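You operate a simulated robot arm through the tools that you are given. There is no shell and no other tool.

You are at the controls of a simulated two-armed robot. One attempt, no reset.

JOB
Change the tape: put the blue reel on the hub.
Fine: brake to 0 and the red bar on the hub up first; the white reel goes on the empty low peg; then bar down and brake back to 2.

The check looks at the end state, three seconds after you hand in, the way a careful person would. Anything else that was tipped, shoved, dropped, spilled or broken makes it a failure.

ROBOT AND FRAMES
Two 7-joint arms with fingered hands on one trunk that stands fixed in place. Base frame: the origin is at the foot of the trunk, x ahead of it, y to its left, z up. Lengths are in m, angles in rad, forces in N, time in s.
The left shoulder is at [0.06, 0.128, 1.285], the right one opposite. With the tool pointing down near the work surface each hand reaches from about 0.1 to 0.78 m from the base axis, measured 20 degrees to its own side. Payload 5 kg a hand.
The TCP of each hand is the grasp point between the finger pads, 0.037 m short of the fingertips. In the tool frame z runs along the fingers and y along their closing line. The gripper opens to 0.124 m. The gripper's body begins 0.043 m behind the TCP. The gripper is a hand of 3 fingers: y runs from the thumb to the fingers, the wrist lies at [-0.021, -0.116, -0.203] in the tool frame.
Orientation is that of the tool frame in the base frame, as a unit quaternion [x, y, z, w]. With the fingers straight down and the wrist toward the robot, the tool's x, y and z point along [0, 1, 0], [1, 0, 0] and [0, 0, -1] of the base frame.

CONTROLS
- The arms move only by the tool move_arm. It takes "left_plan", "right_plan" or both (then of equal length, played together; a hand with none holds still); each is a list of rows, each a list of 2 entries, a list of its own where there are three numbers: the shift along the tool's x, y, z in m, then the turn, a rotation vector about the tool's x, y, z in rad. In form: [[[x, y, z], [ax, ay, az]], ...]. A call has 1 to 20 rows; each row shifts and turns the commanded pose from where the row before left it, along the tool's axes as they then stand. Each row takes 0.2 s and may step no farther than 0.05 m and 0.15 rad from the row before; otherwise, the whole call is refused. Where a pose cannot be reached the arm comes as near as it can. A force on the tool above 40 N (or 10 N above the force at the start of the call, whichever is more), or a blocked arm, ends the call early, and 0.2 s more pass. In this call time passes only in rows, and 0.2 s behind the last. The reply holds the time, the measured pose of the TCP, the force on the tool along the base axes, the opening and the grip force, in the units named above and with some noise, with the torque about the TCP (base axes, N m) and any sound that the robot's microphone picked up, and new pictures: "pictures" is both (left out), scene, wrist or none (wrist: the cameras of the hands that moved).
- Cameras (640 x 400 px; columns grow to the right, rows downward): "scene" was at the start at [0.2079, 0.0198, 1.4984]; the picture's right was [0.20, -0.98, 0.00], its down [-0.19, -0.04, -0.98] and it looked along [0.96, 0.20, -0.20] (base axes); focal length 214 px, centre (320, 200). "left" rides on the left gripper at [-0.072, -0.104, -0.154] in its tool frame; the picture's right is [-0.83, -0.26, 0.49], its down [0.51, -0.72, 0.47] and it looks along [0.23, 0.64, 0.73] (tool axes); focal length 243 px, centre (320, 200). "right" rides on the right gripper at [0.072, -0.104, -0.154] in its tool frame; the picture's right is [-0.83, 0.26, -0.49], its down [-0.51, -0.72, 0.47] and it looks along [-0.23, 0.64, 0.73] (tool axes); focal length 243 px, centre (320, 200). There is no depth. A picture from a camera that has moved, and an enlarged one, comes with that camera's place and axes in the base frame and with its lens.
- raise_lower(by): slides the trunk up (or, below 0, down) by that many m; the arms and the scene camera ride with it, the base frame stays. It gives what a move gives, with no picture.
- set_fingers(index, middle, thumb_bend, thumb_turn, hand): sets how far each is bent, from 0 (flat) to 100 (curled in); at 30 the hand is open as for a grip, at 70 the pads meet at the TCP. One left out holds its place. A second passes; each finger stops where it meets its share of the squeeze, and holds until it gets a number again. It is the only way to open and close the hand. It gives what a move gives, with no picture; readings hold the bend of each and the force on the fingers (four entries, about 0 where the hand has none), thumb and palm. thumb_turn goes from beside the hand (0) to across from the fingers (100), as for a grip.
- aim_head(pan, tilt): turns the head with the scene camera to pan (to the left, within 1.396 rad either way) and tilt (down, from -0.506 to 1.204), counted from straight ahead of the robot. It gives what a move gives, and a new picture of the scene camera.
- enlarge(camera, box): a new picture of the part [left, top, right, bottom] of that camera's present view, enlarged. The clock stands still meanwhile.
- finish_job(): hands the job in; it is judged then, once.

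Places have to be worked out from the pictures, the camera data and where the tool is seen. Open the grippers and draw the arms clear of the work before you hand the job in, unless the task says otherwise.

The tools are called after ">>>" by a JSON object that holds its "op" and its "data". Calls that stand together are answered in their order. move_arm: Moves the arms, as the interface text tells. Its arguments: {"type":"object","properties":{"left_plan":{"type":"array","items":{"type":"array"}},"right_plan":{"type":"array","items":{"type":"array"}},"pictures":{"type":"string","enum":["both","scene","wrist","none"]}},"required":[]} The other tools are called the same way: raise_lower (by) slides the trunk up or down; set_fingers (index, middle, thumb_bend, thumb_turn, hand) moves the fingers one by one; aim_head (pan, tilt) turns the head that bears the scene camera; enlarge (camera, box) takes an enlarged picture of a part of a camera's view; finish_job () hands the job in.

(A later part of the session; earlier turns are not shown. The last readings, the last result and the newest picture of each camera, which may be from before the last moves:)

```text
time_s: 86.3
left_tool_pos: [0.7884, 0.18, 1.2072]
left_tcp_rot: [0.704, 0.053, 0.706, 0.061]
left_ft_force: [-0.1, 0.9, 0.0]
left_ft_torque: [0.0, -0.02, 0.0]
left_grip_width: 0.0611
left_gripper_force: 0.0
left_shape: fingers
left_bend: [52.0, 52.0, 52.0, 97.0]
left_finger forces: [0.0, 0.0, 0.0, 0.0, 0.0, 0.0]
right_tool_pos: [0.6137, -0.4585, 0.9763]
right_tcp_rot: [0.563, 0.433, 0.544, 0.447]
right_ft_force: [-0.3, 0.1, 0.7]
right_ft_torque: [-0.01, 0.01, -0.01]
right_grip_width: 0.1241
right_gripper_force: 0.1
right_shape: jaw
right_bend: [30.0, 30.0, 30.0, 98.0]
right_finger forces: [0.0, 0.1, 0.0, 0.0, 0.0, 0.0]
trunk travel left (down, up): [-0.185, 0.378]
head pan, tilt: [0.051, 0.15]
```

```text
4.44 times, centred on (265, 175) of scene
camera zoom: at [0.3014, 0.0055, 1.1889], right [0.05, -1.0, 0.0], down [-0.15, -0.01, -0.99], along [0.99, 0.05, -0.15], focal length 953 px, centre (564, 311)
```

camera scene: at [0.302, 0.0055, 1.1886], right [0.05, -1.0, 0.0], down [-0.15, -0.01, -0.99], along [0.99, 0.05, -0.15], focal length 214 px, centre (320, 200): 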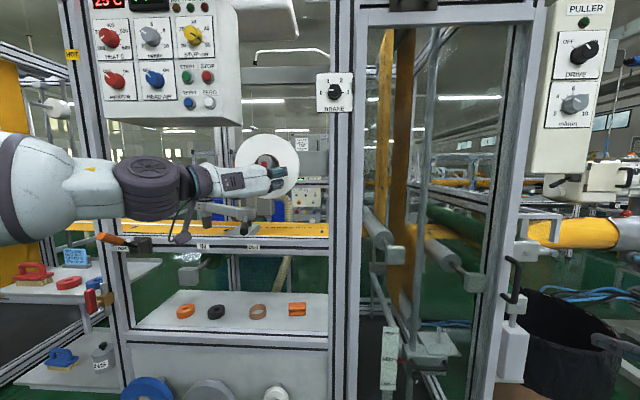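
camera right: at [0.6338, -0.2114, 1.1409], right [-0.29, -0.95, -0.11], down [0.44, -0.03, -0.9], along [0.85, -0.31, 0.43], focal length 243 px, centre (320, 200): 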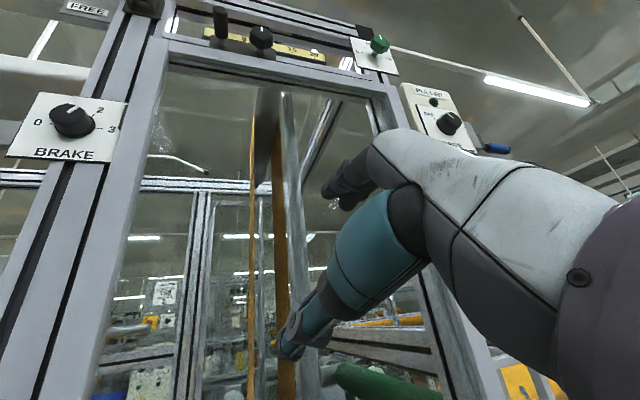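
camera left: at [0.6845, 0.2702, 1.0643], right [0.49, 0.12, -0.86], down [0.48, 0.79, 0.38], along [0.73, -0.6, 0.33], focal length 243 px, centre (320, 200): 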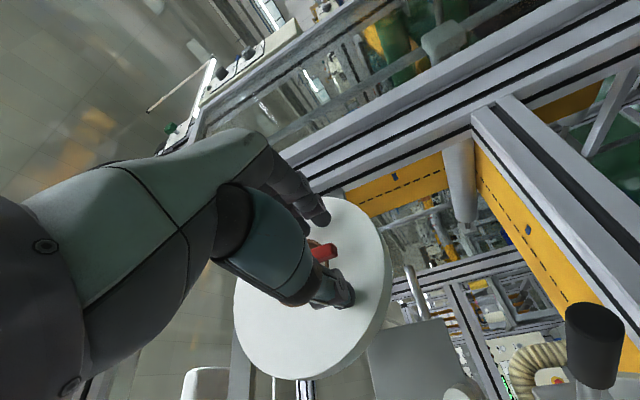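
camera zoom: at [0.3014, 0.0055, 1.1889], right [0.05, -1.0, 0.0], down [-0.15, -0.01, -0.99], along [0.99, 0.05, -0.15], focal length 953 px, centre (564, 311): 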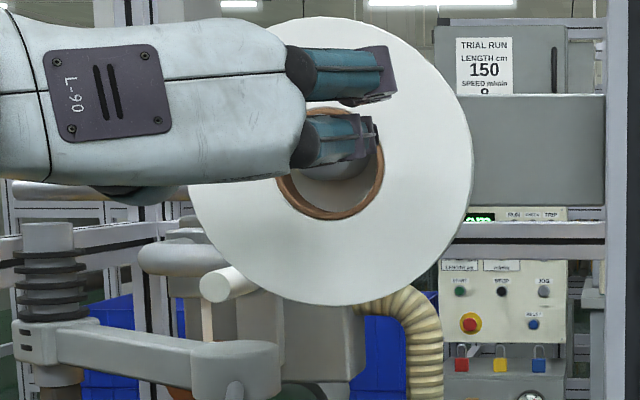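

The bar stays up, pointing straight out of the hub face. I back the hand off and to the left to view it clearly.

>>> {"op": "move_arm", "data": {"left_plan": [[[0, 0, -0.04], [0, 0, 0]], [[0, 0, -0.04], [0, 0, 0]], [[0, -0.04, -0.01], [0, 0, 0]], [[0, -0.04, 0], [0, 0, 0]], [[0, -0.04, 0], [0, 0, 0]]], "pictures": "both"}}

>>> {"op": "enlarge", "data": {"camera": "scene", "box": [220, 120, 310, 220]}}

```text
time_s: 87.5
left_tool_pos: [0.6975, 0.2992, 1.1877]
left_tcp_rot: [0.703, 0.055, 0.706, 0.062]
left_ft_force: [-0.3, 0.9, 0.2]
left_ft_torque: [0.0, -0.02, -0.04]
left_grip_width: 0.0617
left_gripper_force: 0.1
left_shape: fingers
left_bend: [52.0, 52.0, 52.0, 97.0]
left_finger forces: [0.1, 0.0, 0.0, 0.0, 0.1, 0.0]
right_tool_pos: [0.6143, -0.4567, 0.9776]
right_tcp_rot: [0.563, 0.433, 0.544, 0.448]
right_ft_force: [-0.2, 0.0, 0.4]
right_ft_torque: [0.02, 0.01, -0.03]
right_grip_width: 0.124
right_gripper_force: 0.0
right_shape: jaw
right_bend: [30.0, 30.0, 30.0, 98.0]
right_finger forces: [0.0, 0.0, 0.0, 0.1, 0.0, 0.1]
trunk travel left (down, up): [-0.185, 0.378]
head pan, tilt: [0.051, 0.15]
camera scene: at [0.3009, 0.0067, 1.189], right [0.05, -1.0, 0.0], down [-0.15, -0.01, -0.99], along [0.99, 0.05, -0.15], focal length 214 px, centre (320, 200)
camera left: at [0.5451, 0.3911, 1.0992], right [0.5, 0.12, -0.86], down [0.48, 0.79, 0.38], along [0.72, -0.6, 0.34], focal length 243 px, centre (320, 200)
```

scene: 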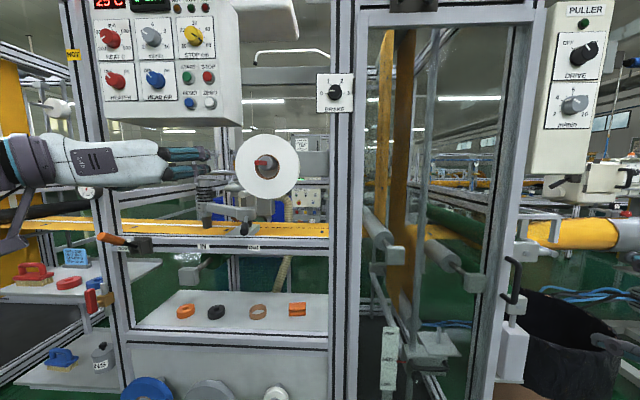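
left: 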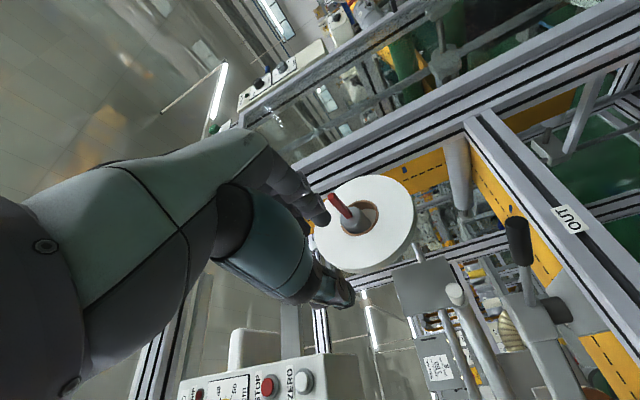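

```text
4.00 times, centred on (265, 170) of scene
camera zoom: at [0.3009, 0.0067, 1.189], right [0.05, -1.0, 0.0], down [-0.15, -0.01, -0.99], along [0.99, 0.05, -0.15], focal length 858 px, centre (540, 320)
```

zoom: 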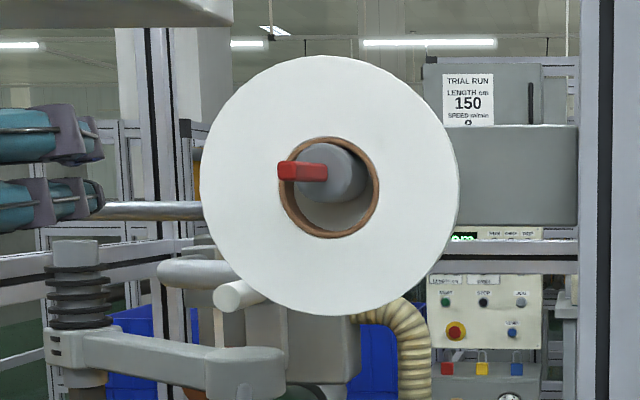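

The bar is up: it points straight out along the hub axis, tip at about (0.794, 0.179, 1.20), and holds there. Next I prepare a top grip on the white reel with the left hand: back off, raise the trunk 0.25, and turn the tool to point down.

>>> {"op": "move_arm", "data": {"left_plan": [[[0, 0, -0.04], [0, 0, 0]], [[0, 0, -0.04], [0, 0, 0]]], "pictures": "none"}}

>>> {"op": "raise_lower", "data": {"by": 0.25}}

>>> {"op": "move_arm", "data": {"left_plan": [[[0, 0, 0], [0.0915, -0.0777, -0.0777]], [[0, 0, 0], [0.0915, -0.0777, -0.0777]], [[0, 0, 0], [0.0915, -0.0777, -0.0777]], [[0, 0, 0], [0.0915, -0.0777, -0.0777]], [[0, 0, 0], [0.0915, -0.0777, -0.0777]], [[0, 0, 0], [0.0915, -0.0777, -0.0777]], [[0, 0, 0], [0.0915, -0.0777, -0.0777]], [[0, 0, 0], [0.0915, -0.0777, -0.0777]], [[0, 0, 0], [0.0915, -0.0777, -0.0777]], [[0, 0, 0], [0.0915, -0.0777, -0.0777]], [[0, 0, 0], [0.0915, -0.0777, -0.0777]], [[0, 0, 0], [0.0915, -0.0777, -0.0777]], [[0, 0, 0], [0.0915, -0.0777, -0.0777]], [[0, 0, 0], [0.0915, -0.0777, -0.0777]]], "pictures": "both"}}

```text
time_s: 88.1
left_tool_pos: [0.6157, 0.2977, 1.1906]
left_tcp_rot: [0.704, 0.053, 0.706, 0.062]
left_ft_force: [-1.6, -0.8, 0.9]
left_ft_torque: [0.03, 0.08, 0.04]
left_grip_width: 0.0614
left_gripper_force: 0.1
left_shape: fingers
left_bend: [52.0, 52.0, 52.0, 98.0]
left_finger forces: [0.0, 0.0, 0.1, 0.0, 0.0, 0.0]
right_tool_pos: [0.6125, -0.4591, 0.9795]
right_tcp_rot: [0.562, 0.432, 0.545, 0.447]
right_ft_force: [-0.3, -0.4, 0.5]
right_ft_torque: [-0.04, 0.03, 0.05]
right_grip_width: 0.1241
right_gripper_force: 0.0
right_shape: jaw
right_bend: [30.0, 30.0, 30.0, 98.0]
right_finger forces: [0.0, 0.0, 0.0, 0.0, 0.0, 0.0]
trunk travel left (down, up): [-0.185, 0.378]
head pan, tilt: [0.051, 0.15]
```

```text
time_s: 90.7
left_tool_pos: [0.6195, 0.2998, 1.4372]
left_tcp_rot: [0.704, 0.054, 0.705, 0.061]
left_ft_force: [0.0, -0.1, 0.1]
left_ft_torque: [-0.02, 0.01, -0.04]
left_grip_width: 0.061
left_gripper_force: 0.1
left_shape: fingers
left_bend: [52.0, 52.0, 52.0, 98.0]
left_finger forces: [0.1, 0.0, 0.0, 0.0, 0.0, 0.1]
right_tool_pos: [0.6145, -0.4584, 1.2273]
right_tcp_rot: [0.564, 0.432, 0.544, 0.447]
right_ft_force: [-0.7, -0.2, -0.5]
right_ft_torque: [0.0, -0.02, -0.01]
right_grip_width: 0.124
right_gripper_force: 0.0
right_shape: jaw
right_bend: [30.0, 30.0, 30.0, 98.0]
right_finger forces: [0.1, 0.0, 0.0, 0.0, 0.2, 0.0]
trunk travel left (down, up): [-0.435, 0.128]
head pan, tilt: [0.051, 0.15]
```

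```text
time_s: 93.7
left_tool_pos: [0.6199, 0.2997, 1.4371]
left_tcp_rot: [0.71, 0.704, 0.001, 0.001]
left_ft_force: [0.0, 0.2, 0.2]
left_ft_torque: [-0.06, 0.04, -0.02]
left_grip_width: 0.0613
left_gripper_force: 0.2
left_shape: fingers
left_bend: [52.0, 52.0, 52.0, 98.0]
left_finger forces: [0.1, 0.0, 0.0, 0.0, 0.0, 0.0]
right_tool_pos: [0.6146, -0.4578, 1.2261]
right_tcp_rot: [0.563, 0.433, 0.544, 0.446]
right_ft_force: [-0.1, 0.6, 0.3]
right_ft_torque: [-0.01, -0.02, -0.02]
right_grip_width: 0.1241
right_gripper_force: 0.1
right_shape: jaw
right_bend: [30.0, 30.0, 30.0, 98.0]
right_finger forces: [0.0, 0.0, 0.0, 0.0, 0.0, 0.0]
trunk travel left (down, up): [-0.435, 0.128]
head pan, tilt: [0.051, 0.15]
camera scene: at [0.2296, 0.0057, 1.4546], right [0.05, -1.0, 0.0], down [-0.15, -0.01, -0.99], along [0.99, 0.05, -0.15], focal length 214 px, centre (320, 200)
camera left: at [0.5158, 0.2277, 1.5909], right [-0.27, -0.83, -0.49], down [-0.72, 0.51, -0.47], along [0.64, 0.22, -0.73], focal length 243 px, centre (320, 200)
```

scene: 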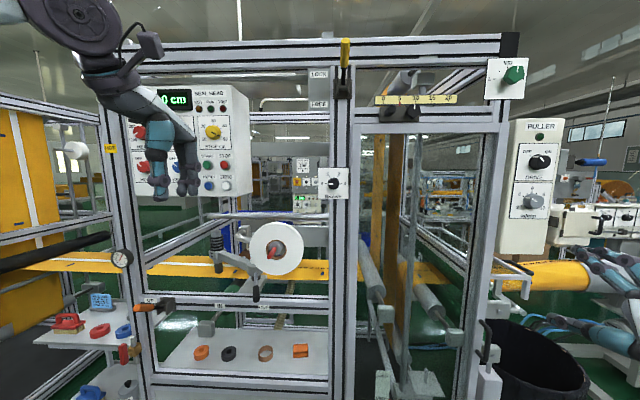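
left: 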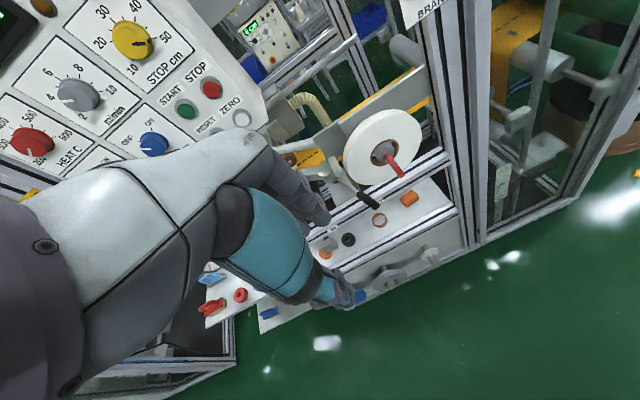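

The hand is now pointing down. I zoom from this wrist view on the reel to measure its thickness and what is behind it.

>>> {"op": "enlarge", "data": {"camera": "left", "box": [330, 95, 440, 205]}}

>>> {"op": "enlarge", "data": {"camera": "left", "box": [330, 190, 480, 310]}}

>>> {"op": "enlarge", "data": {"camera": "scene", "box": [235, 205, 320, 290]}}

```text
3.64 times, centred on (385, 150) of left
camera zoom: at [0.5158, 0.2277, 1.5909], right [-0.27, -0.83, -0.49], down [-0.72, 0.51, -0.47], along [0.64, 0.22, -0.73], focal length 882 px, centre (84, 382)
```

zoom: 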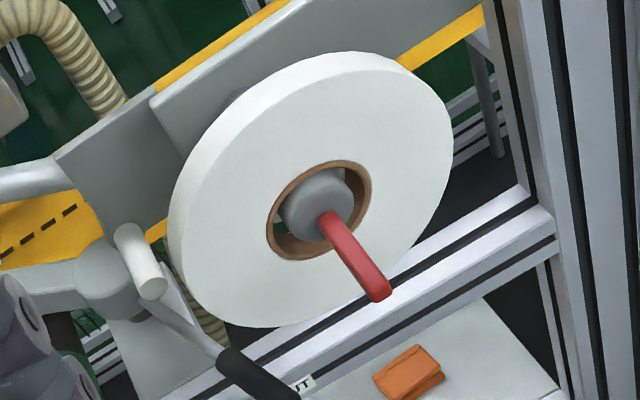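

```text
3.33 times, centred on (405, 250) of left
camera zoom: at [0.5158, 0.2277, 1.5909], right [-0.27, -0.83, -0.49], down [-0.72, 0.51, -0.47], along [0.64, 0.22, -0.73], focal length 809 px, centre (37, 33)
```

zoom: 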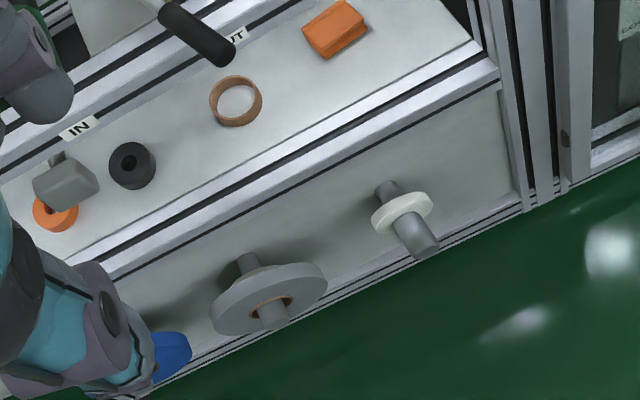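

```text
4.71 times, centred on (278, 248) of scene
camera zoom: at [0.2296, 0.0057, 1.4546], right [0.05, -1.0, 0.0], down [-0.15, -0.01, -0.99], along [0.99, 0.05, -0.15], focal length 1009 px, centre (520, -24)
```

zoom: 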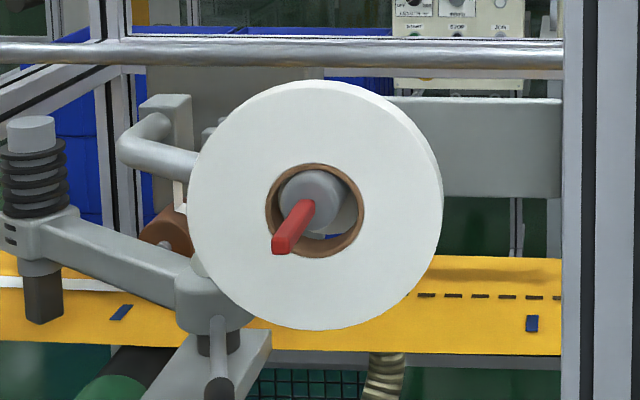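

White reel: radius ≈0.087, front x≈0.885, thickness ≈0.027, centre (y 0.180, z 1.191), shaft behind it is free of obstacles to x≈0.99. I raise the trunk 0.1, set the fingers to a ~0.075 gap, and move above the reel's top rim.

>>> {"op": "raise_lower", "data": {"by": 0.1}}

>>> {"op": "set_fingers", "data": {"hand": "left", "index": 46, "middle": 46, "thumb_bend": 46}}

>>> {"op": "move_arm", "data": {"left_plan": [[[-0.03, 0.035, 0.017], [0, 0, 0]], [[-0.03, 0.035, 0.017], [0, 0, 0]], [[-0.03, 0.035, 0.017], [0, 0, 0]], [[-0.03, 0.035, 0.017], [0, 0, 0]], [[0, 0.03, 0.035], [0, 0, 0]], [[0, 0.03, 0.035], [0, 0, 0]], [[0, 0.03, 0.03], [0, 0, 0]], [[0, 0.025, 0.025], [0, 0, 0]]], "pictures": "both"}}

```text
time_s: 95.0
left_tool_pos: [0.6215, 0.3006, 1.5341]
left_tcp_rot: [0.711, 0.703, 0.001, 0.0]
left_ft_force: [1.1, 0.1, 0.2]
left_ft_torque: [-0.05, 0.04, 0.03]
left_grip_width: 0.0611
left_gripper_force: 0.0
left_shape: fingers
left_bend: [52.0, 52.0, 52.0, 98.0]
left_finger forces: [0.1, 0.1, 0.1, 0.0, 0.0, 0.0]
right_tool_pos: [0.6149, -0.4584, 1.3253]
right_tcp_rot: [0.563, 0.434, 0.543, 0.447]
right_ft_force: [0.1, 0.0, 0.6]
right_ft_torque: [-0.01, -0.03, 0.01]
right_grip_width: 0.1242
right_gripper_force: 0.1
right_shape: jaw
right_bend: [30.0, 30.0, 30.0, 98.0]
right_finger forces: [0.1, 0.0, 0.0, 0.0, 0.1, 0.0]
trunk travel left (down, up): [-0.535, 0.028]
head pan, tilt: [0.051, 0.15]
```

```text
time_s: 96.0
left_tool_pos: [0.6188, 0.3009, 1.5376]
left_tcp_rot: [0.71, 0.704, 0.002, 0.003]
left_ft_force: [-0.4, -0.8, -0.2]
left_ft_torque: [-0.01, 0.01, -0.01]
left_grip_width: 0.0796
left_gripper_force: 0.0
left_shape: fingers
left_bend: [46.0, 46.0, 46.0, 98.0]
left_finger forces: [0.0, 0.0, 0.0, 0.0, 0.0, 0.0]
right_tool_pos: [0.6133, -0.4575, 1.3271]
right_tcp_rot: [0.562, 0.433, 0.544, 0.448]
right_ft_force: [-0.5, 0.3, -0.6]
right_ft_torque: [-0.01, -0.05, 0.03]
right_grip_width: 0.1243
right_gripper_force: 0.1
right_shape: jaw
right_bend: [30.0, 30.0, 30.0, 98.0]
right_finger forces: [0.0, 0.0, 0.1, 0.1, 0.0, 0.2]
trunk travel left (down, up): [-0.535, 0.028]
head pan, tilt: [0.051, 0.15]
```

```text
time_s: 97.8
left_tool_pos: [0.8765, 0.179, 1.3425]
left_tcp_rot: [0.711, 0.703, 0.001, 0.001]
left_ft_force: [0.4, 0.6, 0.0]
left_ft_torque: [-0.05, 0.05, 0.01]
left_grip_width: 0.0797
left_gripper_force: 0.0
left_shape: fingers
left_bend: [46.0, 46.0, 46.0, 98.0]
left_finger forces: [0.0, 0.1, 0.0, 0.0, 0.0, 0.0]
right_tool_pos: [0.6182, -0.4558, 1.3261]
right_tcp_rot: [0.564, 0.434, 0.543, 0.446]
right_ft_force: [1.0, -0.1, 0.0]
right_ft_torque: [-0.01, -0.05, 0.01]
right_grip_width: 0.1243
right_gripper_force: 0.1
right_shape: jaw
right_bend: [30.0, 30.0, 30.0, 98.0]
right_finger forces: [0.0, 0.0, 0.0, 0.1, 0.0, 0.0]
trunk travel left (down, up): [-0.535, 0.028]
head pan, tilt: [0.051, 0.15]
camera scene: at [0.1621, 0.0069, 1.5776], right [0.05, -1.0, 0.0], down [-0.15, -0.01, -0.99], along [0.99, 0.05, -0.15], focal length 214 px, centre (320, 200)
camera left: at [0.7721, 0.1062, 1.4963], right [-0.27, -0.83, -0.49], down [-0.72, 0.51, -0.47], along [0.64, 0.22, -0.73], focal length 243 px, centre (320, 200)
```

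scene: 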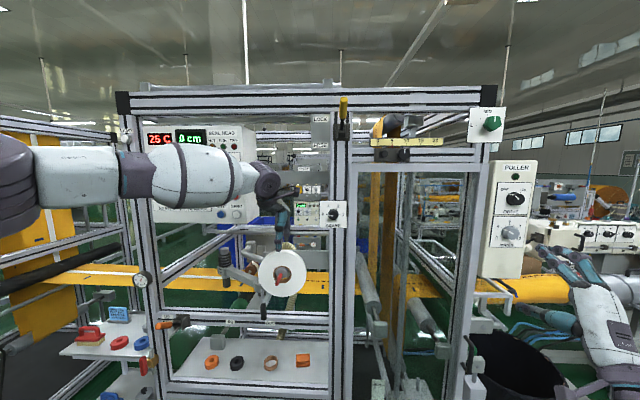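
left: 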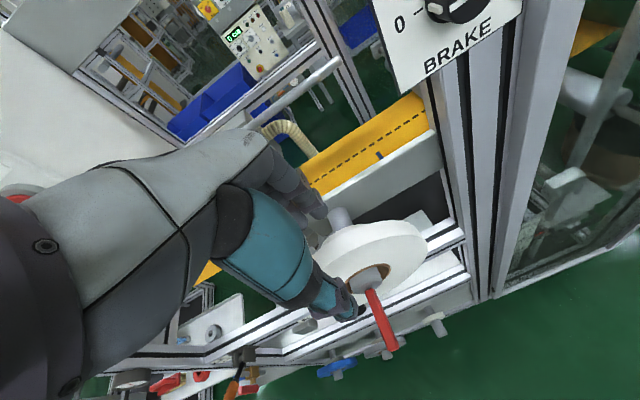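

The hand is above the reel at (0.8765, 0.179, 1.3425). I zoom in to check the finger placement relative to the rim.

>>> {"op": "enlarge", "data": {"camera": "left", "box": [270, 160, 450, 360]}}

>>> {"op": "enlarge", "data": {"camera": "scene", "box": [235, 175, 325, 300]}}

```text
2.00 times, centred on (360, 260) of left
camera zoom: at [0.7721, 0.1062, 1.4963], right [-0.27, -0.83, -0.49], down [-0.72, 0.51, -0.47], along [0.64, 0.22, -0.73], focal length 485 px, centre (240, 80)
```

zoom: 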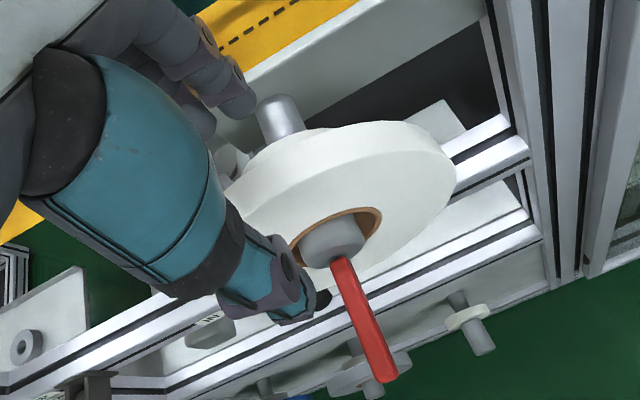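

```text
3.20 times, centred on (280, 238) of scene
camera zoom: at [0.1621, 0.0069, 1.5776], right [0.05, -1.0, 0.0], down [-0.15, -0.01, -0.99], along [0.99, 0.05, -0.15], focal length 686 px, centre (448, 80)
```

zoom: 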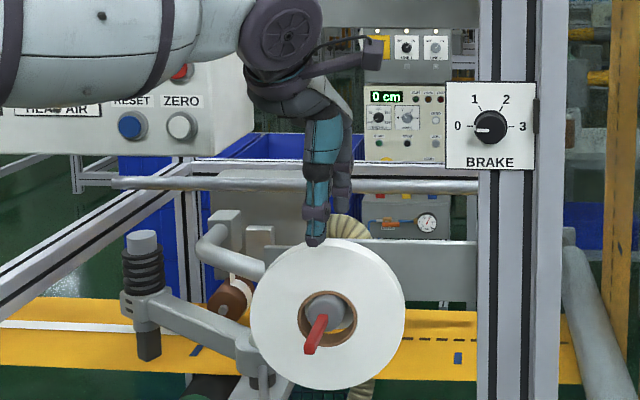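

The rim band appears centred between finger and thumb once I go 0.0225 forward. I do that and descend to TCP z≈1.264.

>>> {"op": "move_arm", "data": {"left_plan": [[[0.001, 0.0225, 0], [0, 0, 0]], [[0, 0, 0.02], [0, 0, 0]], [[0, 0, 0.02], [0, 0, 0]], [[0, 0, 0.02], [0, 0, 0]], [[0, 0, 0.0185], [0, 0, 0]]], "pictures": "none"}}

>>> {"op": "enlarge", "data": {"camera": "left", "box": [240, 140, 440, 360]}}

>>> {"op": "enlarge", "data": {"camera": "scene", "box": [235, 195, 325, 300]}}

```text
time_s: 99.0
left_tool_pos: [0.8984, 0.179, 1.2656]
left_tcp_rot: [0.711, 0.703, 0.002, 0.001]
left_ft_force: [0.2, 0.0, 0.2]
left_ft_torque: [-0.01, -0.01, -0.03]
left_grip_width: 0.08
left_gripper_force: 0.0
left_shape: fingers
left_bend: [46.0, 46.0, 46.0, 98.0]
left_finger forces: [0.1, 0.1, 0.0, 0.0, 0.0, 0.0]
right_tool_pos: [0.6152, -0.458, 1.3263]
right_tcp_rot: [0.562, 0.434, 0.544, 0.447]
right_ft_force: [0.4, 0.2, -0.1]
right_ft_torque: [0.0, 0.0, 0.0]
right_grip_width: 0.1239
right_gripper_force: 0.1
right_shape: jaw
right_bend: [30.0, 30.0, 30.0, 98.0]
right_finger forces: [0.0, 0.1, 0.1, 0.0, 0.0, 0.0]
trunk travel left (down, up): [-0.535, 0.028]
head pan, tilt: [0.051, 0.15]
```

```text
1.82 times, centred on (340, 250) of left
camera zoom: at [0.7932, 0.1071, 1.4192], right [-0.27, -0.83, -0.49], down [-0.71, 0.51, -0.47], along [0.65, 0.22, -0.73], focal length 441 px, centre (284, 109)
```

zoom: 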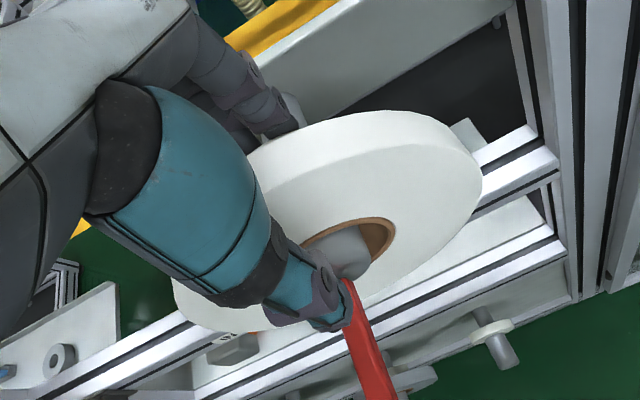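

```text
3.81 times, centred on (280, 248) of scene
camera zoom: at [0.1597, 0.0061, 1.578], right [0.05, -1.0, 0.0], down [-0.15, -0.01, -0.99], along [0.99, 0.05, -0.15], focal length 817 px, centre (472, 19)
```

zoom: 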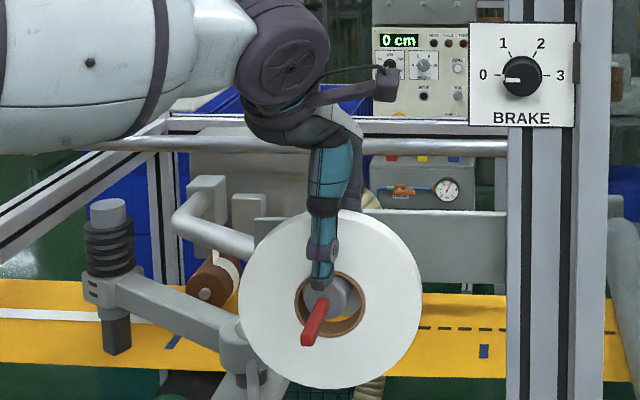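

In place without contact, but the thumb tip is close to the hub's top edge. I raise 7 mm, then close on the rim.

>>> {"op": "move_arm", "data": {"left_plan": [[[0.001, 0, -0.007], [0, 0, 0]]], "pictures": "none"}}

>>> {"op": "set_fingers", "data": {"hand": "left", "index": 70, "middle": 70, "thumb_bend": 70}}

>>> {"op": "enlarge", "data": {"camera": "left", "box": [240, 140, 440, 360]}}

>>> {"op": "enlarge", "data": {"camera": "scene", "box": [235, 195, 325, 300]}}

```text
time_s: 99.5
left_tool_pos: [0.8965, 0.1793, 1.2763]
left_tcp_rot: [0.711, 0.703, 0.002, 0.002]
left_ft_force: [0.9, -1.1, -1.1]
left_ft_torque: [0.0, -0.01, -0.03]
left_grip_width: 0.0804
left_gripper_force: 0.2
left_shape: fingers
left_bend: [46.0, 46.0, 46.0, 98.0]
left_finger forces: [0.3, 0.0, 0.0, 0.1, 0.1, 0.0]
right_tool_pos: [0.6137, -0.4584, 1.3269]
right_tcp_rot: [0.563, 0.433, 0.544, 0.447]
right_ft_force: [0.5, -0.7, 0.6]
right_ft_torque: [-0.03, 0.0, 0.02]
right_grip_width: 0.1239
right_gripper_force: 0.0
right_shape: jaw
right_bend: [30.0, 30.0, 30.0, 98.0]
right_finger forces: [0.0, 0.0, 0.1, 0.0, 0.1, 0.0]
trunk travel left (down, up): [-0.535, 0.028]
head pan, tilt: [0.051, 0.15]
```

```text
time_s: 100.5
left_tool_pos: [0.9008, 0.1798, 1.2745]
left_tcp_rot: [0.71, 0.704, 0.002, 0.001]
left_ft_force: [25.3, 1.1, 9.1]
left_ft_torque: [0.13, -1.2, -0.05]
left_grip_width: 0.0416
left_gripper_force: 14.2
left_shape: fingers
left_bend: [48.0, 51.0, 68.0, 98.0]
left_finger forces: [13.3, 13.9, 0.0, 0.0, 1.4, 0.0]
right_tool_pos: [0.6172, -0.4576, 1.3261]
right_tcp_rot: [0.563, 0.433, 0.543, 0.448]
right_ft_force: [-0.9, 0.0, 0.2]
right_ft_torque: [0.03, -0.04, -0.02]
right_grip_width: 0.1239
right_gripper_force: 0.1
right_shape: jaw
right_bend: [30.0, 30.0, 30.0, 98.0]
right_finger forces: [0.0, 0.0, 0.0, 0.0, 0.0, 0.1]
trunk travel left (down, up): [-0.535, 0.028]
head pan, tilt: [0.051, 0.15]
```

```text
1.82 times, centred on (340, 250) of left
camera zoom: at [0.7949, 0.1075, 1.4275], right [-0.27, -0.83, -0.49], down [-0.71, 0.52, -0.47], along [0.65, 0.23, -0.73], focal length 441 px, centre (284, 109)
```

zoom: 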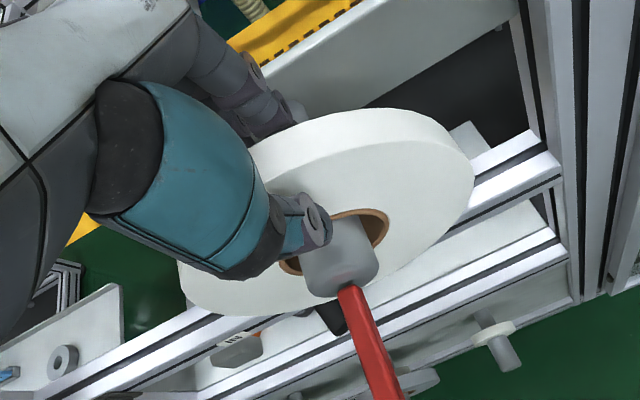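

```text
3.81 times, centred on (280, 248) of scene
camera zoom: at [0.162, 0.0055, 1.5781], right [0.05, -1.0, 0.0], down [-0.15, -0.01, -0.99], along [0.99, 0.05, -0.15], focal length 817 px, centre (472, 19)
```

zoom: 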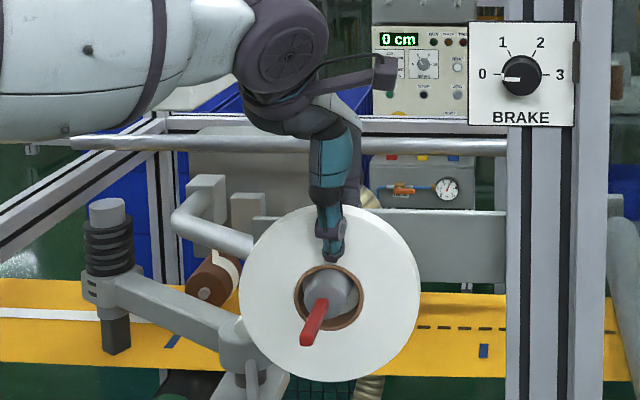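

The fingers hit something fixed behind the reel (likely the stop collar on the hub, ~27 N) while the thumb barely presses. I open again, raise about 15 mm so the fingertips are above the collar, and regrip.

>>> {"op": "set_fingers", "data": {"hand": "left", "index": 46, "middle": 46, "thumb_bend": 46}}

>>> {"op": "move_arm", "data": {"left_plan": [[[0.001, 0, -0.008], [0, 0, 0]], [[0, 0, -0.008], [0, 0, 0]]], "pictures": "none"}}

>>> {"op": "enlarge", "data": {"camera": "left", "box": [240, 140, 440, 360]}}

```text
time_s: 101.5
left_tool_pos: [0.8968, 0.1787, 1.2737]
left_tcp_rot: [0.711, 0.703, 0.002, 0.001]
left_ft_force: [0.2, 1.0, 0.2]
left_ft_torque: [0.0, -0.01, 0.01]
left_grip_width: 0.0802
left_gripper_force: 0.3
left_shape: fingers
left_bend: [46.0, 46.0, 46.0, 98.0]
left_finger forces: [0.2, 0.1, 0.1, 0.1, 0.0, 0.1]
right_tool_pos: [0.6141, -0.4584, 1.3266]
right_tcp_rot: [0.563, 0.433, 0.544, 0.448]
right_ft_force: [0.2, -0.3, 0.3]
right_ft_torque: [-0.02, 0.0, -0.02]
right_grip_width: 0.1239
right_gripper_force: 0.1
right_shape: jaw
right_bend: [30.0, 30.0, 30.0, 98.0]
right_finger forces: [0.0, 0.0, 0.0, 0.0, 0.1, 0.0]
trunk travel left (down, up): [-0.535, 0.028]
head pan, tilt: [0.051, 0.15]
```

```text
time_s: 102.0
left_tool_pos: [0.8972, 0.1799, 1.2899]
left_tcp_rot: [0.711, 0.703, 0.002, 0.002]
left_ft_force: [-0.1, 0.1, -0.2]
left_ft_torque: [-0.06, 0.0, 0.0]
left_grip_width: 0.08
left_gripper_force: 0.0
left_shape: fingers
left_bend: [46.0, 46.0, 46.0, 98.0]
left_finger forces: [0.1, 0.0, 0.0, 0.1, 0.0, 0.1]
right_tool_pos: [0.6129, -0.4587, 1.3263]
right_tcp_rot: [0.563, 0.432, 0.544, 0.447]
right_ft_force: [-0.1, -0.3, -0.3]
right_ft_torque: [-0.01, 0.0, 0.0]
right_grip_width: 0.1239
right_gripper_force: 0.1
right_shape: jaw
right_bend: [30.0, 30.0, 30.0, 98.0]
right_finger forces: [0.0, 0.0, 0.0, 0.0, 0.0, 0.0]
trunk travel left (down, up): [-0.535, 0.028]
head pan, tilt: [0.051, 0.15]
```

```text
1.82 times, centred on (340, 250) of left
camera zoom: at [0.792, 0.1077, 1.4442], right [-0.27, -0.83, -0.49], down [-0.71, 0.52, -0.47], along [0.65, 0.22, -0.73], focal length 441 px, centre (284, 109)
```

zoom: 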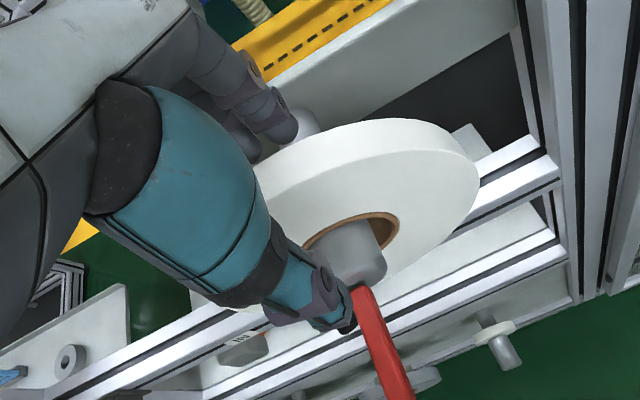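

>>> {"op": "enlarge", "data": {"camera": "scene", "box": [235, 195, 325, 300]}}

>>> {"op": "set_fingers", "data": {"hand": "left", "index": 64, "middle": 64, "thumb_bend": 64}}

>>> {"op": "enlarge", "data": {"camera": "left", "box": [240, 140, 440, 360]}}

>>> {"op": "enlarge", "data": {"camera": "scene", "box": [235, 195, 325, 300]}}

```text
3.81 times, centred on (280, 248) of scene
camera zoom: at [0.1585, 0.0054, 1.5783], right [0.05, -1.0, 0.0], down [-0.15, -0.01, -0.99], along [0.99, 0.05, -0.15], focal length 817 px, centre (472, 19)
```

zoom: 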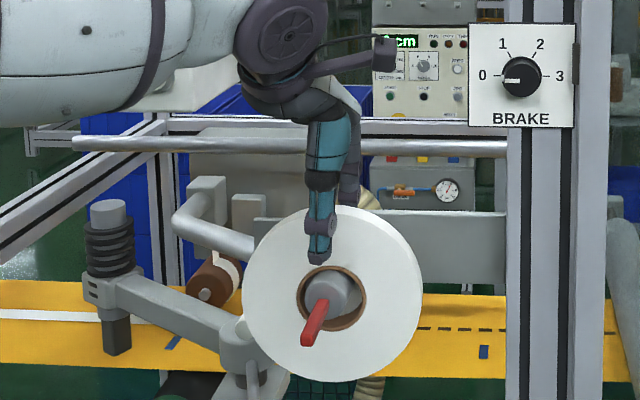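

```text
time_s: 103.0
left_tool_pos: [0.8968, 0.1804, 1.2899]
left_tcp_rot: [0.711, 0.703, 0.001, 0.001]
left_ft_force: [0.4, 1.4, -1.0]
left_ft_torque: [0.02, -0.03, 0.01]
left_grip_width: 0.0276
left_gripper_force: 0.7
left_shape: fingers
left_bend: [63.0, 63.0, 63.0, 98.0]
left_finger forces: [1.1, 0.8, 0.0, 0.0, 0.9, 0.0]
right_tool_pos: [0.6137, -0.4567, 1.3276]
right_tcp_rot: [0.563, 0.433, 0.544, 0.447]
right_ft_force: [-0.3, 0.1, 0.4]
right_ft_torque: [-0.02, 0.0, 0.01]
right_grip_width: 0.1242
right_gripper_force: 0.1
right_shape: jaw
right_bend: [30.0, 30.0, 30.0, 98.0]
right_finger forces: [0.0, 0.1, 0.0, 0.0, 0.0, 0.1]
trunk travel left (down, up): [-0.535, 0.028]
head pan, tilt: [0.051, 0.15]
```

```text
1.82 times, centred on (340, 250) of left
camera zoom: at [0.7924, 0.108, 1.4437], right [-0.27, -0.83, -0.49], down [-0.71, 0.52, -0.47], along [0.65, 0.23, -0.73], focal length 441 px, centre (284, 109)
```

zoom: 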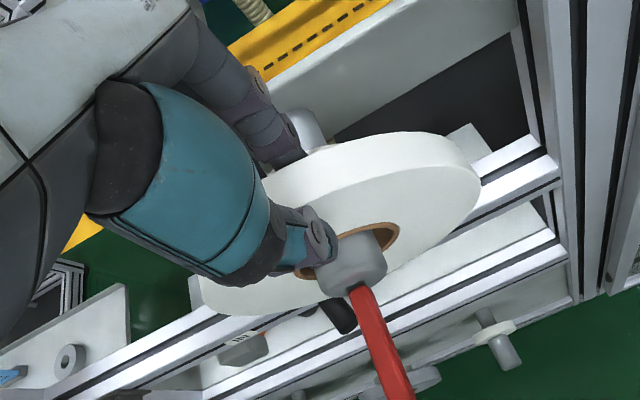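

```text
3.81 times, centred on (280, 248) of scene
camera zoom: at [0.159, 0.0056, 1.5782], right [0.05, -1.0, 0.0], down [-0.15, -0.01, -0.99], along [0.99, 0.05, -0.15], focal length 817 px, centre (472, 19)
```

zoom: 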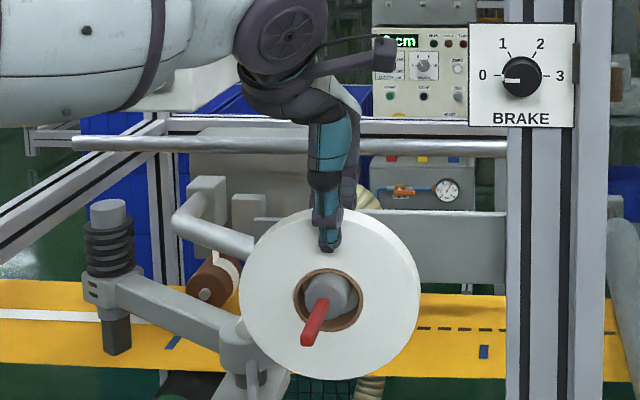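

Now both sides touch evenly: thickness ≈0.0276. I squeeze harder for a firm hold.

>>> {"op": "set_fingers", "data": {"hand": "left", "index": 80, "middle": 80, "thumb_bend": 80}}

>>> {"op": "move_arm", "data": {"left_plan": [[[0, 0, -0.004], [0, 0, 0]]], "pictures": "none"}}

>>> {"op": "enlarge", "data": {"camera": "scene", "box": [235, 195, 325, 300]}}

>>> {"op": "enlarge", "data": {"camera": "left", "box": [240, 140, 440, 360]}}

```text
time_s: 104.0
left_tool_pos: [0.8966, 0.1805, 1.2885]
left_tcp_rot: [0.712, 0.702, 0.002, 0.001]
left_ft_force: [-2.3, -0.8, -1.2]
left_ft_torque: [-0.03, 0.17, -0.11]
left_grip_width: 0.0241
left_gripper_force: 24.3
left_shape: fingers
left_bend: [62.0, 68.0, 68.0, 95.0]
left_finger forces: [13.1, 9.5, 0.0, 0.0, 24.6, 0.0]
right_tool_pos: [0.614, -0.458, 1.3264]
right_tcp_rot: [0.563, 0.433, 0.543, 0.448]
right_ft_force: [-0.3, 0.1, 0.7]
right_ft_torque: [-0.01, -0.04, -0.01]
right_grip_width: 0.1242
right_gripper_force: 0.0
right_shape: jaw
right_bend: [30.0, 30.0, 30.0, 98.0]
right_finger forces: [0.2, 0.0, 0.1, 0.0, 0.0, 0.1]
trunk travel left (down, up): [-0.535, 0.028]
head pan, tilt: [0.051, 0.15]
```

```text
time_s: 104.5
left_tool_pos: [0.8967, 0.1797, 1.2932]
left_tcp_rot: [0.711, 0.703, 0.001, 0.001]
left_ft_force: [-1.2, 0.2, -4.1]
left_ft_torque: [0.02, 0.13, -0.06]
left_grip_width: 0.0237
left_gripper_force: 24.1
left_shape: fingers
left_bend: [62.0, 68.0, 68.0, 95.0]
left_finger forces: [13.6, 9.3, 0.0, 0.0, 24.3, 0.0]
right_tool_pos: [0.6131, -0.4583, 1.3277]
right_tcp_rot: [0.563, 0.433, 0.544, 0.447]
right_ft_force: [0.3, -0.5, -0.1]
right_ft_torque: [-0.02, 0.03, 0.01]
right_grip_width: 0.1239
right_gripper_force: 0.0
right_shape: jaw
right_bend: [30.0, 30.0, 30.0, 98.0]
right_finger forces: [0.0, 0.1, 0.1, 0.0, 0.1, 0.1]
trunk travel left (down, up): [-0.535, 0.028]
head pan, tilt: [0.051, 0.15]
```

```text
3.81 times, centred on (280, 248) of scene
camera zoom: at [0.1588, 0.0055, 1.5783], right [0.05, -1.0, 0.0], down [-0.15, -0.01, -0.99], along [0.99, 0.05, -0.15], focal length 817 px, centre (472, 19)
```

zoom: 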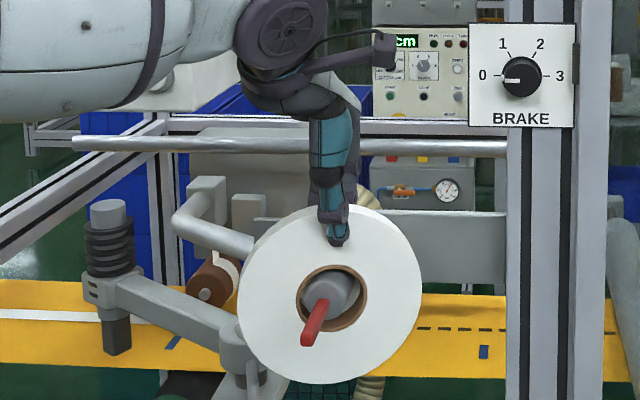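

```text
1.82 times, centred on (340, 250) of left
camera zoom: at [0.792, 0.1079, 1.4476], right [-0.27, -0.83, -0.49], down [-0.71, 0.52, -0.47], along [0.65, 0.23, -0.73], focal length 441 px, centre (284, 109)
```

zoom: 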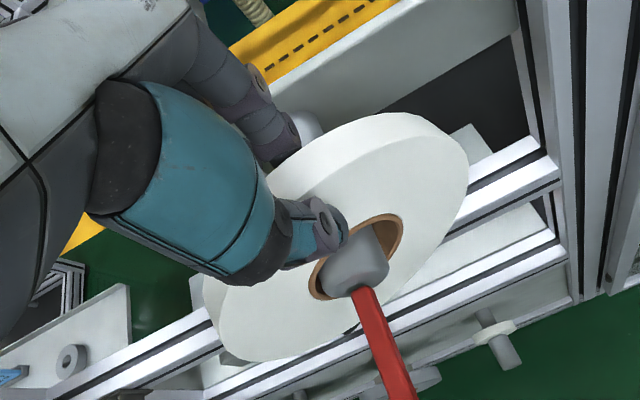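

The reel yawed a little because the index and middle closed unequally (62 vs 68). I lower back, loosen to even contact, and then squeeze mainly with the thumb against evenly placed fingers.

>>> {"op": "move_arm", "data": {"left_plan": [[[0, 0, 0.004], [0, 0, 0]]], "pictures": "none"}}

>>> {"op": "set_fingers", "data": {"hand": "left", "index": 60, "middle": 60, "thumb_bend": 60}}

>>> {"op": "set_fingers", "data": {"hand": "left", "index": 65, "middle": 65, "thumb_bend": 66}}

>>> {"op": "enlarge", "data": {"camera": "left", "box": [240, 140, 440, 360]}}

```text
time_s: 104.8
left_tool_pos: [0.8983, 0.1807, 1.29]
left_tcp_rot: [0.711, 0.703, 0.001, 0.001]
left_ft_force: [-2.0, 0.2, -3.1]
left_ft_torque: [-0.05, 0.15, -0.07]
left_grip_width: 0.024
left_gripper_force: 23.8
left_shape: fingers
left_bend: [62.0, 68.0, 68.0, 95.0]
left_finger forces: [13.6, 9.3, 0.0, 0.0, 24.6, 0.0]
right_tool_pos: [0.6145, -0.4578, 1.3276]
right_tcp_rot: [0.563, 0.432, 0.544, 0.447]
right_ft_force: [-0.2, -0.2, 0.4]
right_ft_torque: [0.03, 0.03, 0.01]
right_grip_width: 0.124
right_gripper_force: 0.0
right_shape: jaw
right_bend: [30.0, 30.0, 30.0, 98.0]
right_finger forces: [0.0, 0.1, 0.0, 0.0, 0.0, 0.1]
trunk travel left (down, up): [-0.535, 0.028]
head pan, tilt: [0.051, 0.15]
```

```text
time_s: 105.8
left_tool_pos: [0.8963, 0.1798, 1.2908]
left_tcp_rot: [0.711, 0.703, 0.001, 0.001]
left_ft_force: [-0.4, 0.0, 1.0]
left_ft_torque: [0.0, 0.01, 0.02]
left_grip_width: 0.0364
left_gripper_force: 0.1
left_shape: fingers
left_bend: [60.0, 60.0, 60.0, 97.0]
left_finger forces: [0.0, 0.0, 0.0, 0.0, 0.0, 0.1]
right_tool_pos: [0.6132, -0.4581, 1.3271]
right_tcp_rot: [0.562, 0.433, 0.544, 0.447]
right_ft_force: [0.2, 0.1, -0.3]
right_ft_torque: [0.03, -0.03, 0.0]
right_grip_width: 0.1239
right_gripper_force: 0.1
right_shape: jaw
right_bend: [30.0, 30.0, 30.0, 98.0]
right_finger forces: [0.0, 0.0, 0.0, 0.0, 0.0, 0.0]
trunk travel left (down, up): [-0.535, 0.028]
head pan, tilt: [0.051, 0.15]
```

```text
time_s: 106.8
left_tool_pos: [0.8973, 0.1798, 1.2899]
left_tcp_rot: [0.711, 0.703, 0.001, 0.002]
left_ft_force: [0.4, -0.5, 0.3]
left_ft_torque: [-0.04, 0.01, 0.01]
left_grip_width: 0.0271
left_gripper_force: 2.2
left_shape: fingers
left_bend: [63.0, 65.0, 64.0, 97.0]
left_finger forces: [2.6, 0.2, 0.0, 0.0, 2.3, 0.1]
right_tool_pos: [0.6145, -0.4585, 1.3261]
right_tcp_rot: [0.562, 0.433, 0.544, 0.447]
right_ft_force: [0.4, 0.2, -0.1]
right_ft_torque: [0.0, 0.01, 0.0]
right_grip_width: 0.1238
right_gripper_force: 0.0
right_shape: jaw
right_bend: [30.0, 30.0, 30.0, 98.0]
right_finger forces: [0.0, 0.0, 0.0, 0.0, 0.1, 0.0]
trunk travel left (down, up): [-0.535, 0.028]
head pan, tilt: [0.051, 0.15]
```

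```text
1.82 times, centred on (340, 250) of left
camera zoom: at [0.7921, 0.1078, 1.4439], right [-0.27, -0.83, -0.49], down [-0.71, 0.52, -0.47], along [0.65, 0.23, -0.73], focal length 441 px, centre (284, 109)
```

zoom: 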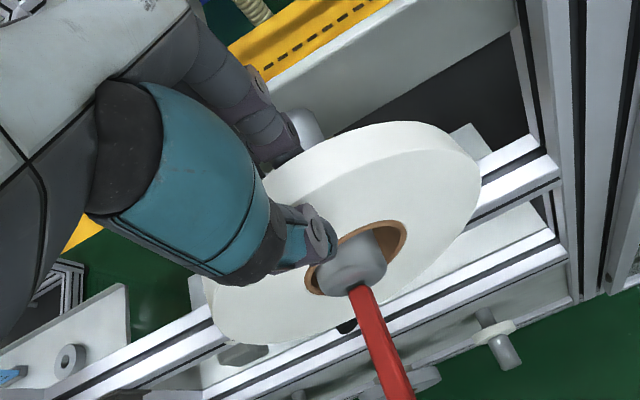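

>>> {"op": "set_fingers", "data": {"hand": "left", "index": 60, "middle": 60, "thumb_bend": 58}}

>>> {"op": "set_fingers", "data": {"hand": "left", "index": 63, "middle": 63}}

>>> {"op": "set_fingers", "data": {"hand": "left", "thumb_bend": 80}}

>>> {"op": "enlarge", "data": {"camera": "left", "box": [240, 140, 440, 360]}}

>>> {"op": "enlarge", "data": {"camera": "scene", "box": [235, 195, 325, 300]}}

```text
time_s: 107.8
left_tool_pos: [0.8968, 0.1802, 1.2892]
left_tcp_rot: [0.711, 0.704, 0.001, 0.001]
left_ft_force: [-0.1, 0.1, -0.5]
left_ft_torque: [0.03, -0.01, -0.01]
left_grip_width: 0.0409
left_gripper_force: 0.0
left_shape: fingers
left_bend: [60.0, 60.0, 57.0, 97.0]
left_finger forces: [0.0, 0.0, 0.0, 0.0, 0.0, 0.1]
right_tool_pos: [0.6145, -0.4577, 1.3285]
right_tcp_rot: [0.563, 0.433, 0.544, 0.448]
right_ft_force: [-1.2, 0.2, 0.2]
right_ft_torque: [-0.01, 0.01, -0.02]
right_grip_width: 0.124
right_gripper_force: 0.0
right_shape: jaw
right_bend: [30.0, 30.0, 30.0, 98.0]
right_finger forces: [0.1, 0.0, 0.0, 0.1, 0.1, 0.1]
trunk travel left (down, up): [-0.535, 0.028]
head pan, tilt: [0.051, 0.15]
```

```text
time_s: 108.8
left_tool_pos: [0.8968, 0.1798, 1.2896]
left_tcp_rot: [0.711, 0.703, 0.001, 0.002]
left_ft_force: [1.0, 0.9, -0.7]
left_ft_torque: [-0.01, -0.03, 0.03]
left_grip_width: 0.0377
left_gripper_force: 0.8
left_shape: fingers
left_bend: [62.0, 63.0, 57.0, 97.0]
left_finger forces: [0.9, 0.0, 0.0, 0.0, 0.0, 0.0]
right_tool_pos: [0.6138, -0.4583, 1.3269]
right_tcp_rot: [0.562, 0.433, 0.544, 0.447]
right_ft_force: [0.2, -0.8, 0.0]
right_ft_torque: [0.02, 0.01, -0.01]
right_grip_width: 0.124
right_gripper_force: 0.0
right_shape: jaw
right_bend: [30.0, 30.0, 30.0, 98.0]
right_finger forces: [0.0, 0.0, 0.0, 0.0, 0.1, 0.0]
trunk travel left (down, up): [-0.535, 0.028]
head pan, tilt: [0.051, 0.15]
```

```text
time_s: 109.8
left_tool_pos: [0.8979, 0.1798, 1.2892]
left_tcp_rot: [0.711, 0.703, 0.001, 0.001]
left_ft_force: [-2.2, 0.3, -2.1]
left_ft_torque: [0.03, 0.05, -0.04]
left_grip_width: 0.0258
left_gripper_force: 13.2
left_shape: fingers
left_bend: [56.0, 61.0, 73.0, 97.0]
left_finger forces: [9.3, 3.2, 0.0, 0.0, 13.6, 0.0]
right_tool_pos: [0.6141, -0.4579, 1.3267]
right_tcp_rot: [0.563, 0.433, 0.543, 0.448]
right_ft_force: [0.3, -0.9, 0.7]
right_ft_torque: [0.04, 0.01, 0.01]
right_grip_width: 0.1241
right_gripper_force: 0.0
right_shape: jaw
right_bend: [30.0, 30.0, 30.0, 98.0]
right_finger forces: [0.1, 0.1, 0.0, 0.0, 0.1, 0.1]
trunk travel left (down, up): [-0.535, 0.028]
head pan, tilt: [0.051, 0.15]
```

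```text
1.82 times, centred on (340, 250) of left
camera zoom: at [0.7919, 0.108, 1.4437], right [-0.27, -0.83, -0.49], down [-0.71, 0.52, -0.47], along [0.65, 0.23, -0.73], focal length 441 px, centre (284, 109)
```

zoom: 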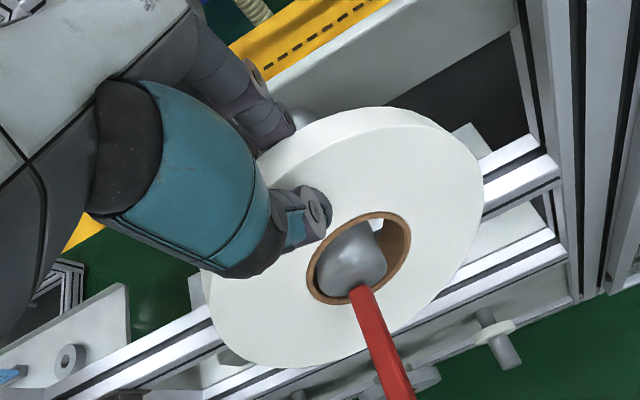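

```text
3.81 times, centred on (280, 248) of scene
camera zoom: at [0.1586, 0.0057, 1.5782], right [0.05, -1.0, 0.0], down [-0.15, -0.01, -0.99], along [0.99, 0.05, -0.15], focal length 817 px, centre (472, 19)
```

zoom: 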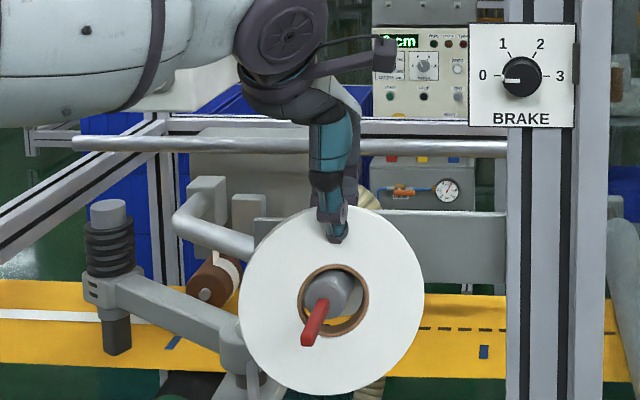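

The fingers behave like springs; index needs a bit more target than middle to keep the reel straight. I loosen, then close with index 79, middle 74, thumb 74.

>>> {"op": "set_fingers", "data": {"hand": "left", "index": 60, "middle": 60, "thumb_bend": 60}}

>>> {"op": "set_fingers", "data": {"hand": "left", "index": 79, "middle": 74, "thumb_bend": 74}}

>>> {"op": "enlarge", "data": {"camera": "left", "box": [240, 140, 440, 360]}}

>>> {"op": "enlarge", "data": {"camera": "scene", "box": [235, 195, 325, 300]}}

```text
time_s: 110.8
left_tool_pos: [0.8962, 0.1804, 1.2899]
left_tcp_rot: [0.711, 0.704, 0.001, 0.001]
left_ft_force: [0.2, -0.5, -0.6]
left_ft_torque: [0.0, 0.01, -0.03]
left_grip_width: 0.037
left_gripper_force: 0.3
left_shape: fingers
left_bend: [60.0, 60.0, 60.0, 97.0]
left_finger forces: [0.0, 0.0, 0.0, 0.0, 0.0, 0.0]
right_tool_pos: [0.6127, -0.4577, 1.327]
right_tcp_rot: [0.563, 0.432, 0.544, 0.447]
right_ft_force: [-0.8, -0.1, 0.2]
right_ft_torque: [0.0, -0.01, -0.03]
right_grip_width: 0.124
right_gripper_force: 0.0
right_shape: jaw
right_bend: [30.0, 30.0, 30.0, 98.0]
right_finger forces: [0.0, 0.0, 0.0, 0.0, 0.1, 0.0]
trunk travel left (down, up): [-0.535, 0.028]
head pan, tilt: [0.051, 0.15]
```

```text
time_s: 111.8
left_tool_pos: [0.898, 0.181, 1.289]
left_tcp_rot: [0.711, 0.703, 0.002, 0.002]
left_ft_force: [-1.4, -1.0, 0.4]
left_ft_torque: [0.0, 0.11, -0.04]
left_grip_width: 0.0244
left_gripper_force: 17.9
left_shape: fingers
left_bend: [64.0, 72.0, 65.0, 96.0]
left_finger forces: [10.3, 6.8, 0.0, 0.0, 18.3, 0.0]
right_tool_pos: [0.6135, -0.4568, 1.3262]
right_tcp_rot: [0.563, 0.433, 0.544, 0.447]
right_ft_force: [-0.1, -0.4, 0.5]
right_ft_torque: [0.0, 0.0, 0.0]
right_grip_width: 0.1239
right_gripper_force: 0.1
right_shape: jaw
right_bend: [30.0, 30.0, 30.0, 98.0]
right_finger forces: [0.0, 0.0, 0.1, 0.0, 0.0, 0.1]
trunk travel left (down, up): [-0.535, 0.028]
head pan, tilt: [0.051, 0.15]
```

```text
1.82 times, centred on (340, 250) of left
camera zoom: at [0.7923, 0.1079, 1.4433], right [-0.27, -0.83, -0.49], down [-0.71, 0.52, -0.47], along [0.65, 0.23, -0.73], focal length 441 px, centre (284, 109)
```

zoom: 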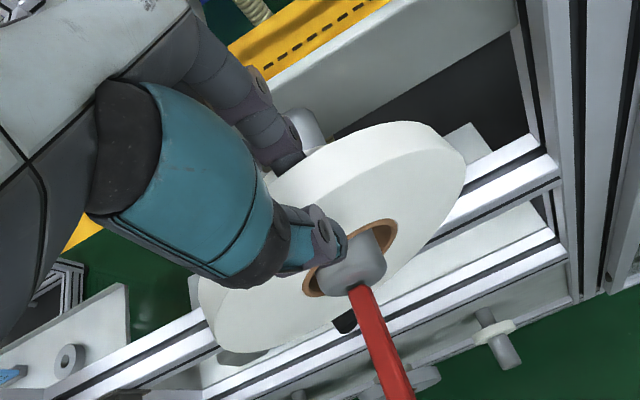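

```text
3.81 times, centred on (280, 248) of scene
camera zoom: at [0.1591, 0.0056, 1.5782], right [0.05, -1.0, 0.0], down [-0.15, -0.01, -0.99], along [0.99, 0.05, -0.15], focal length 817 px, centre (472, 19)
```

zoom: 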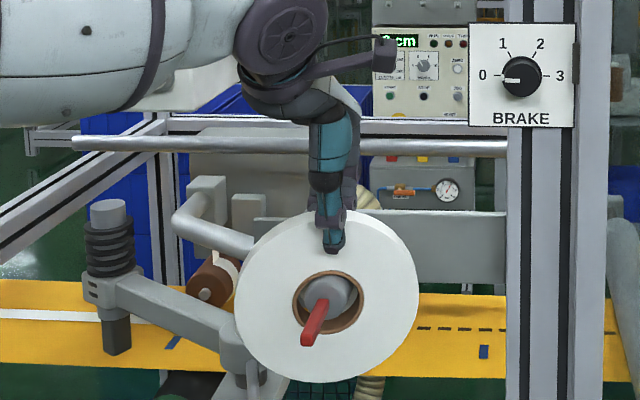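

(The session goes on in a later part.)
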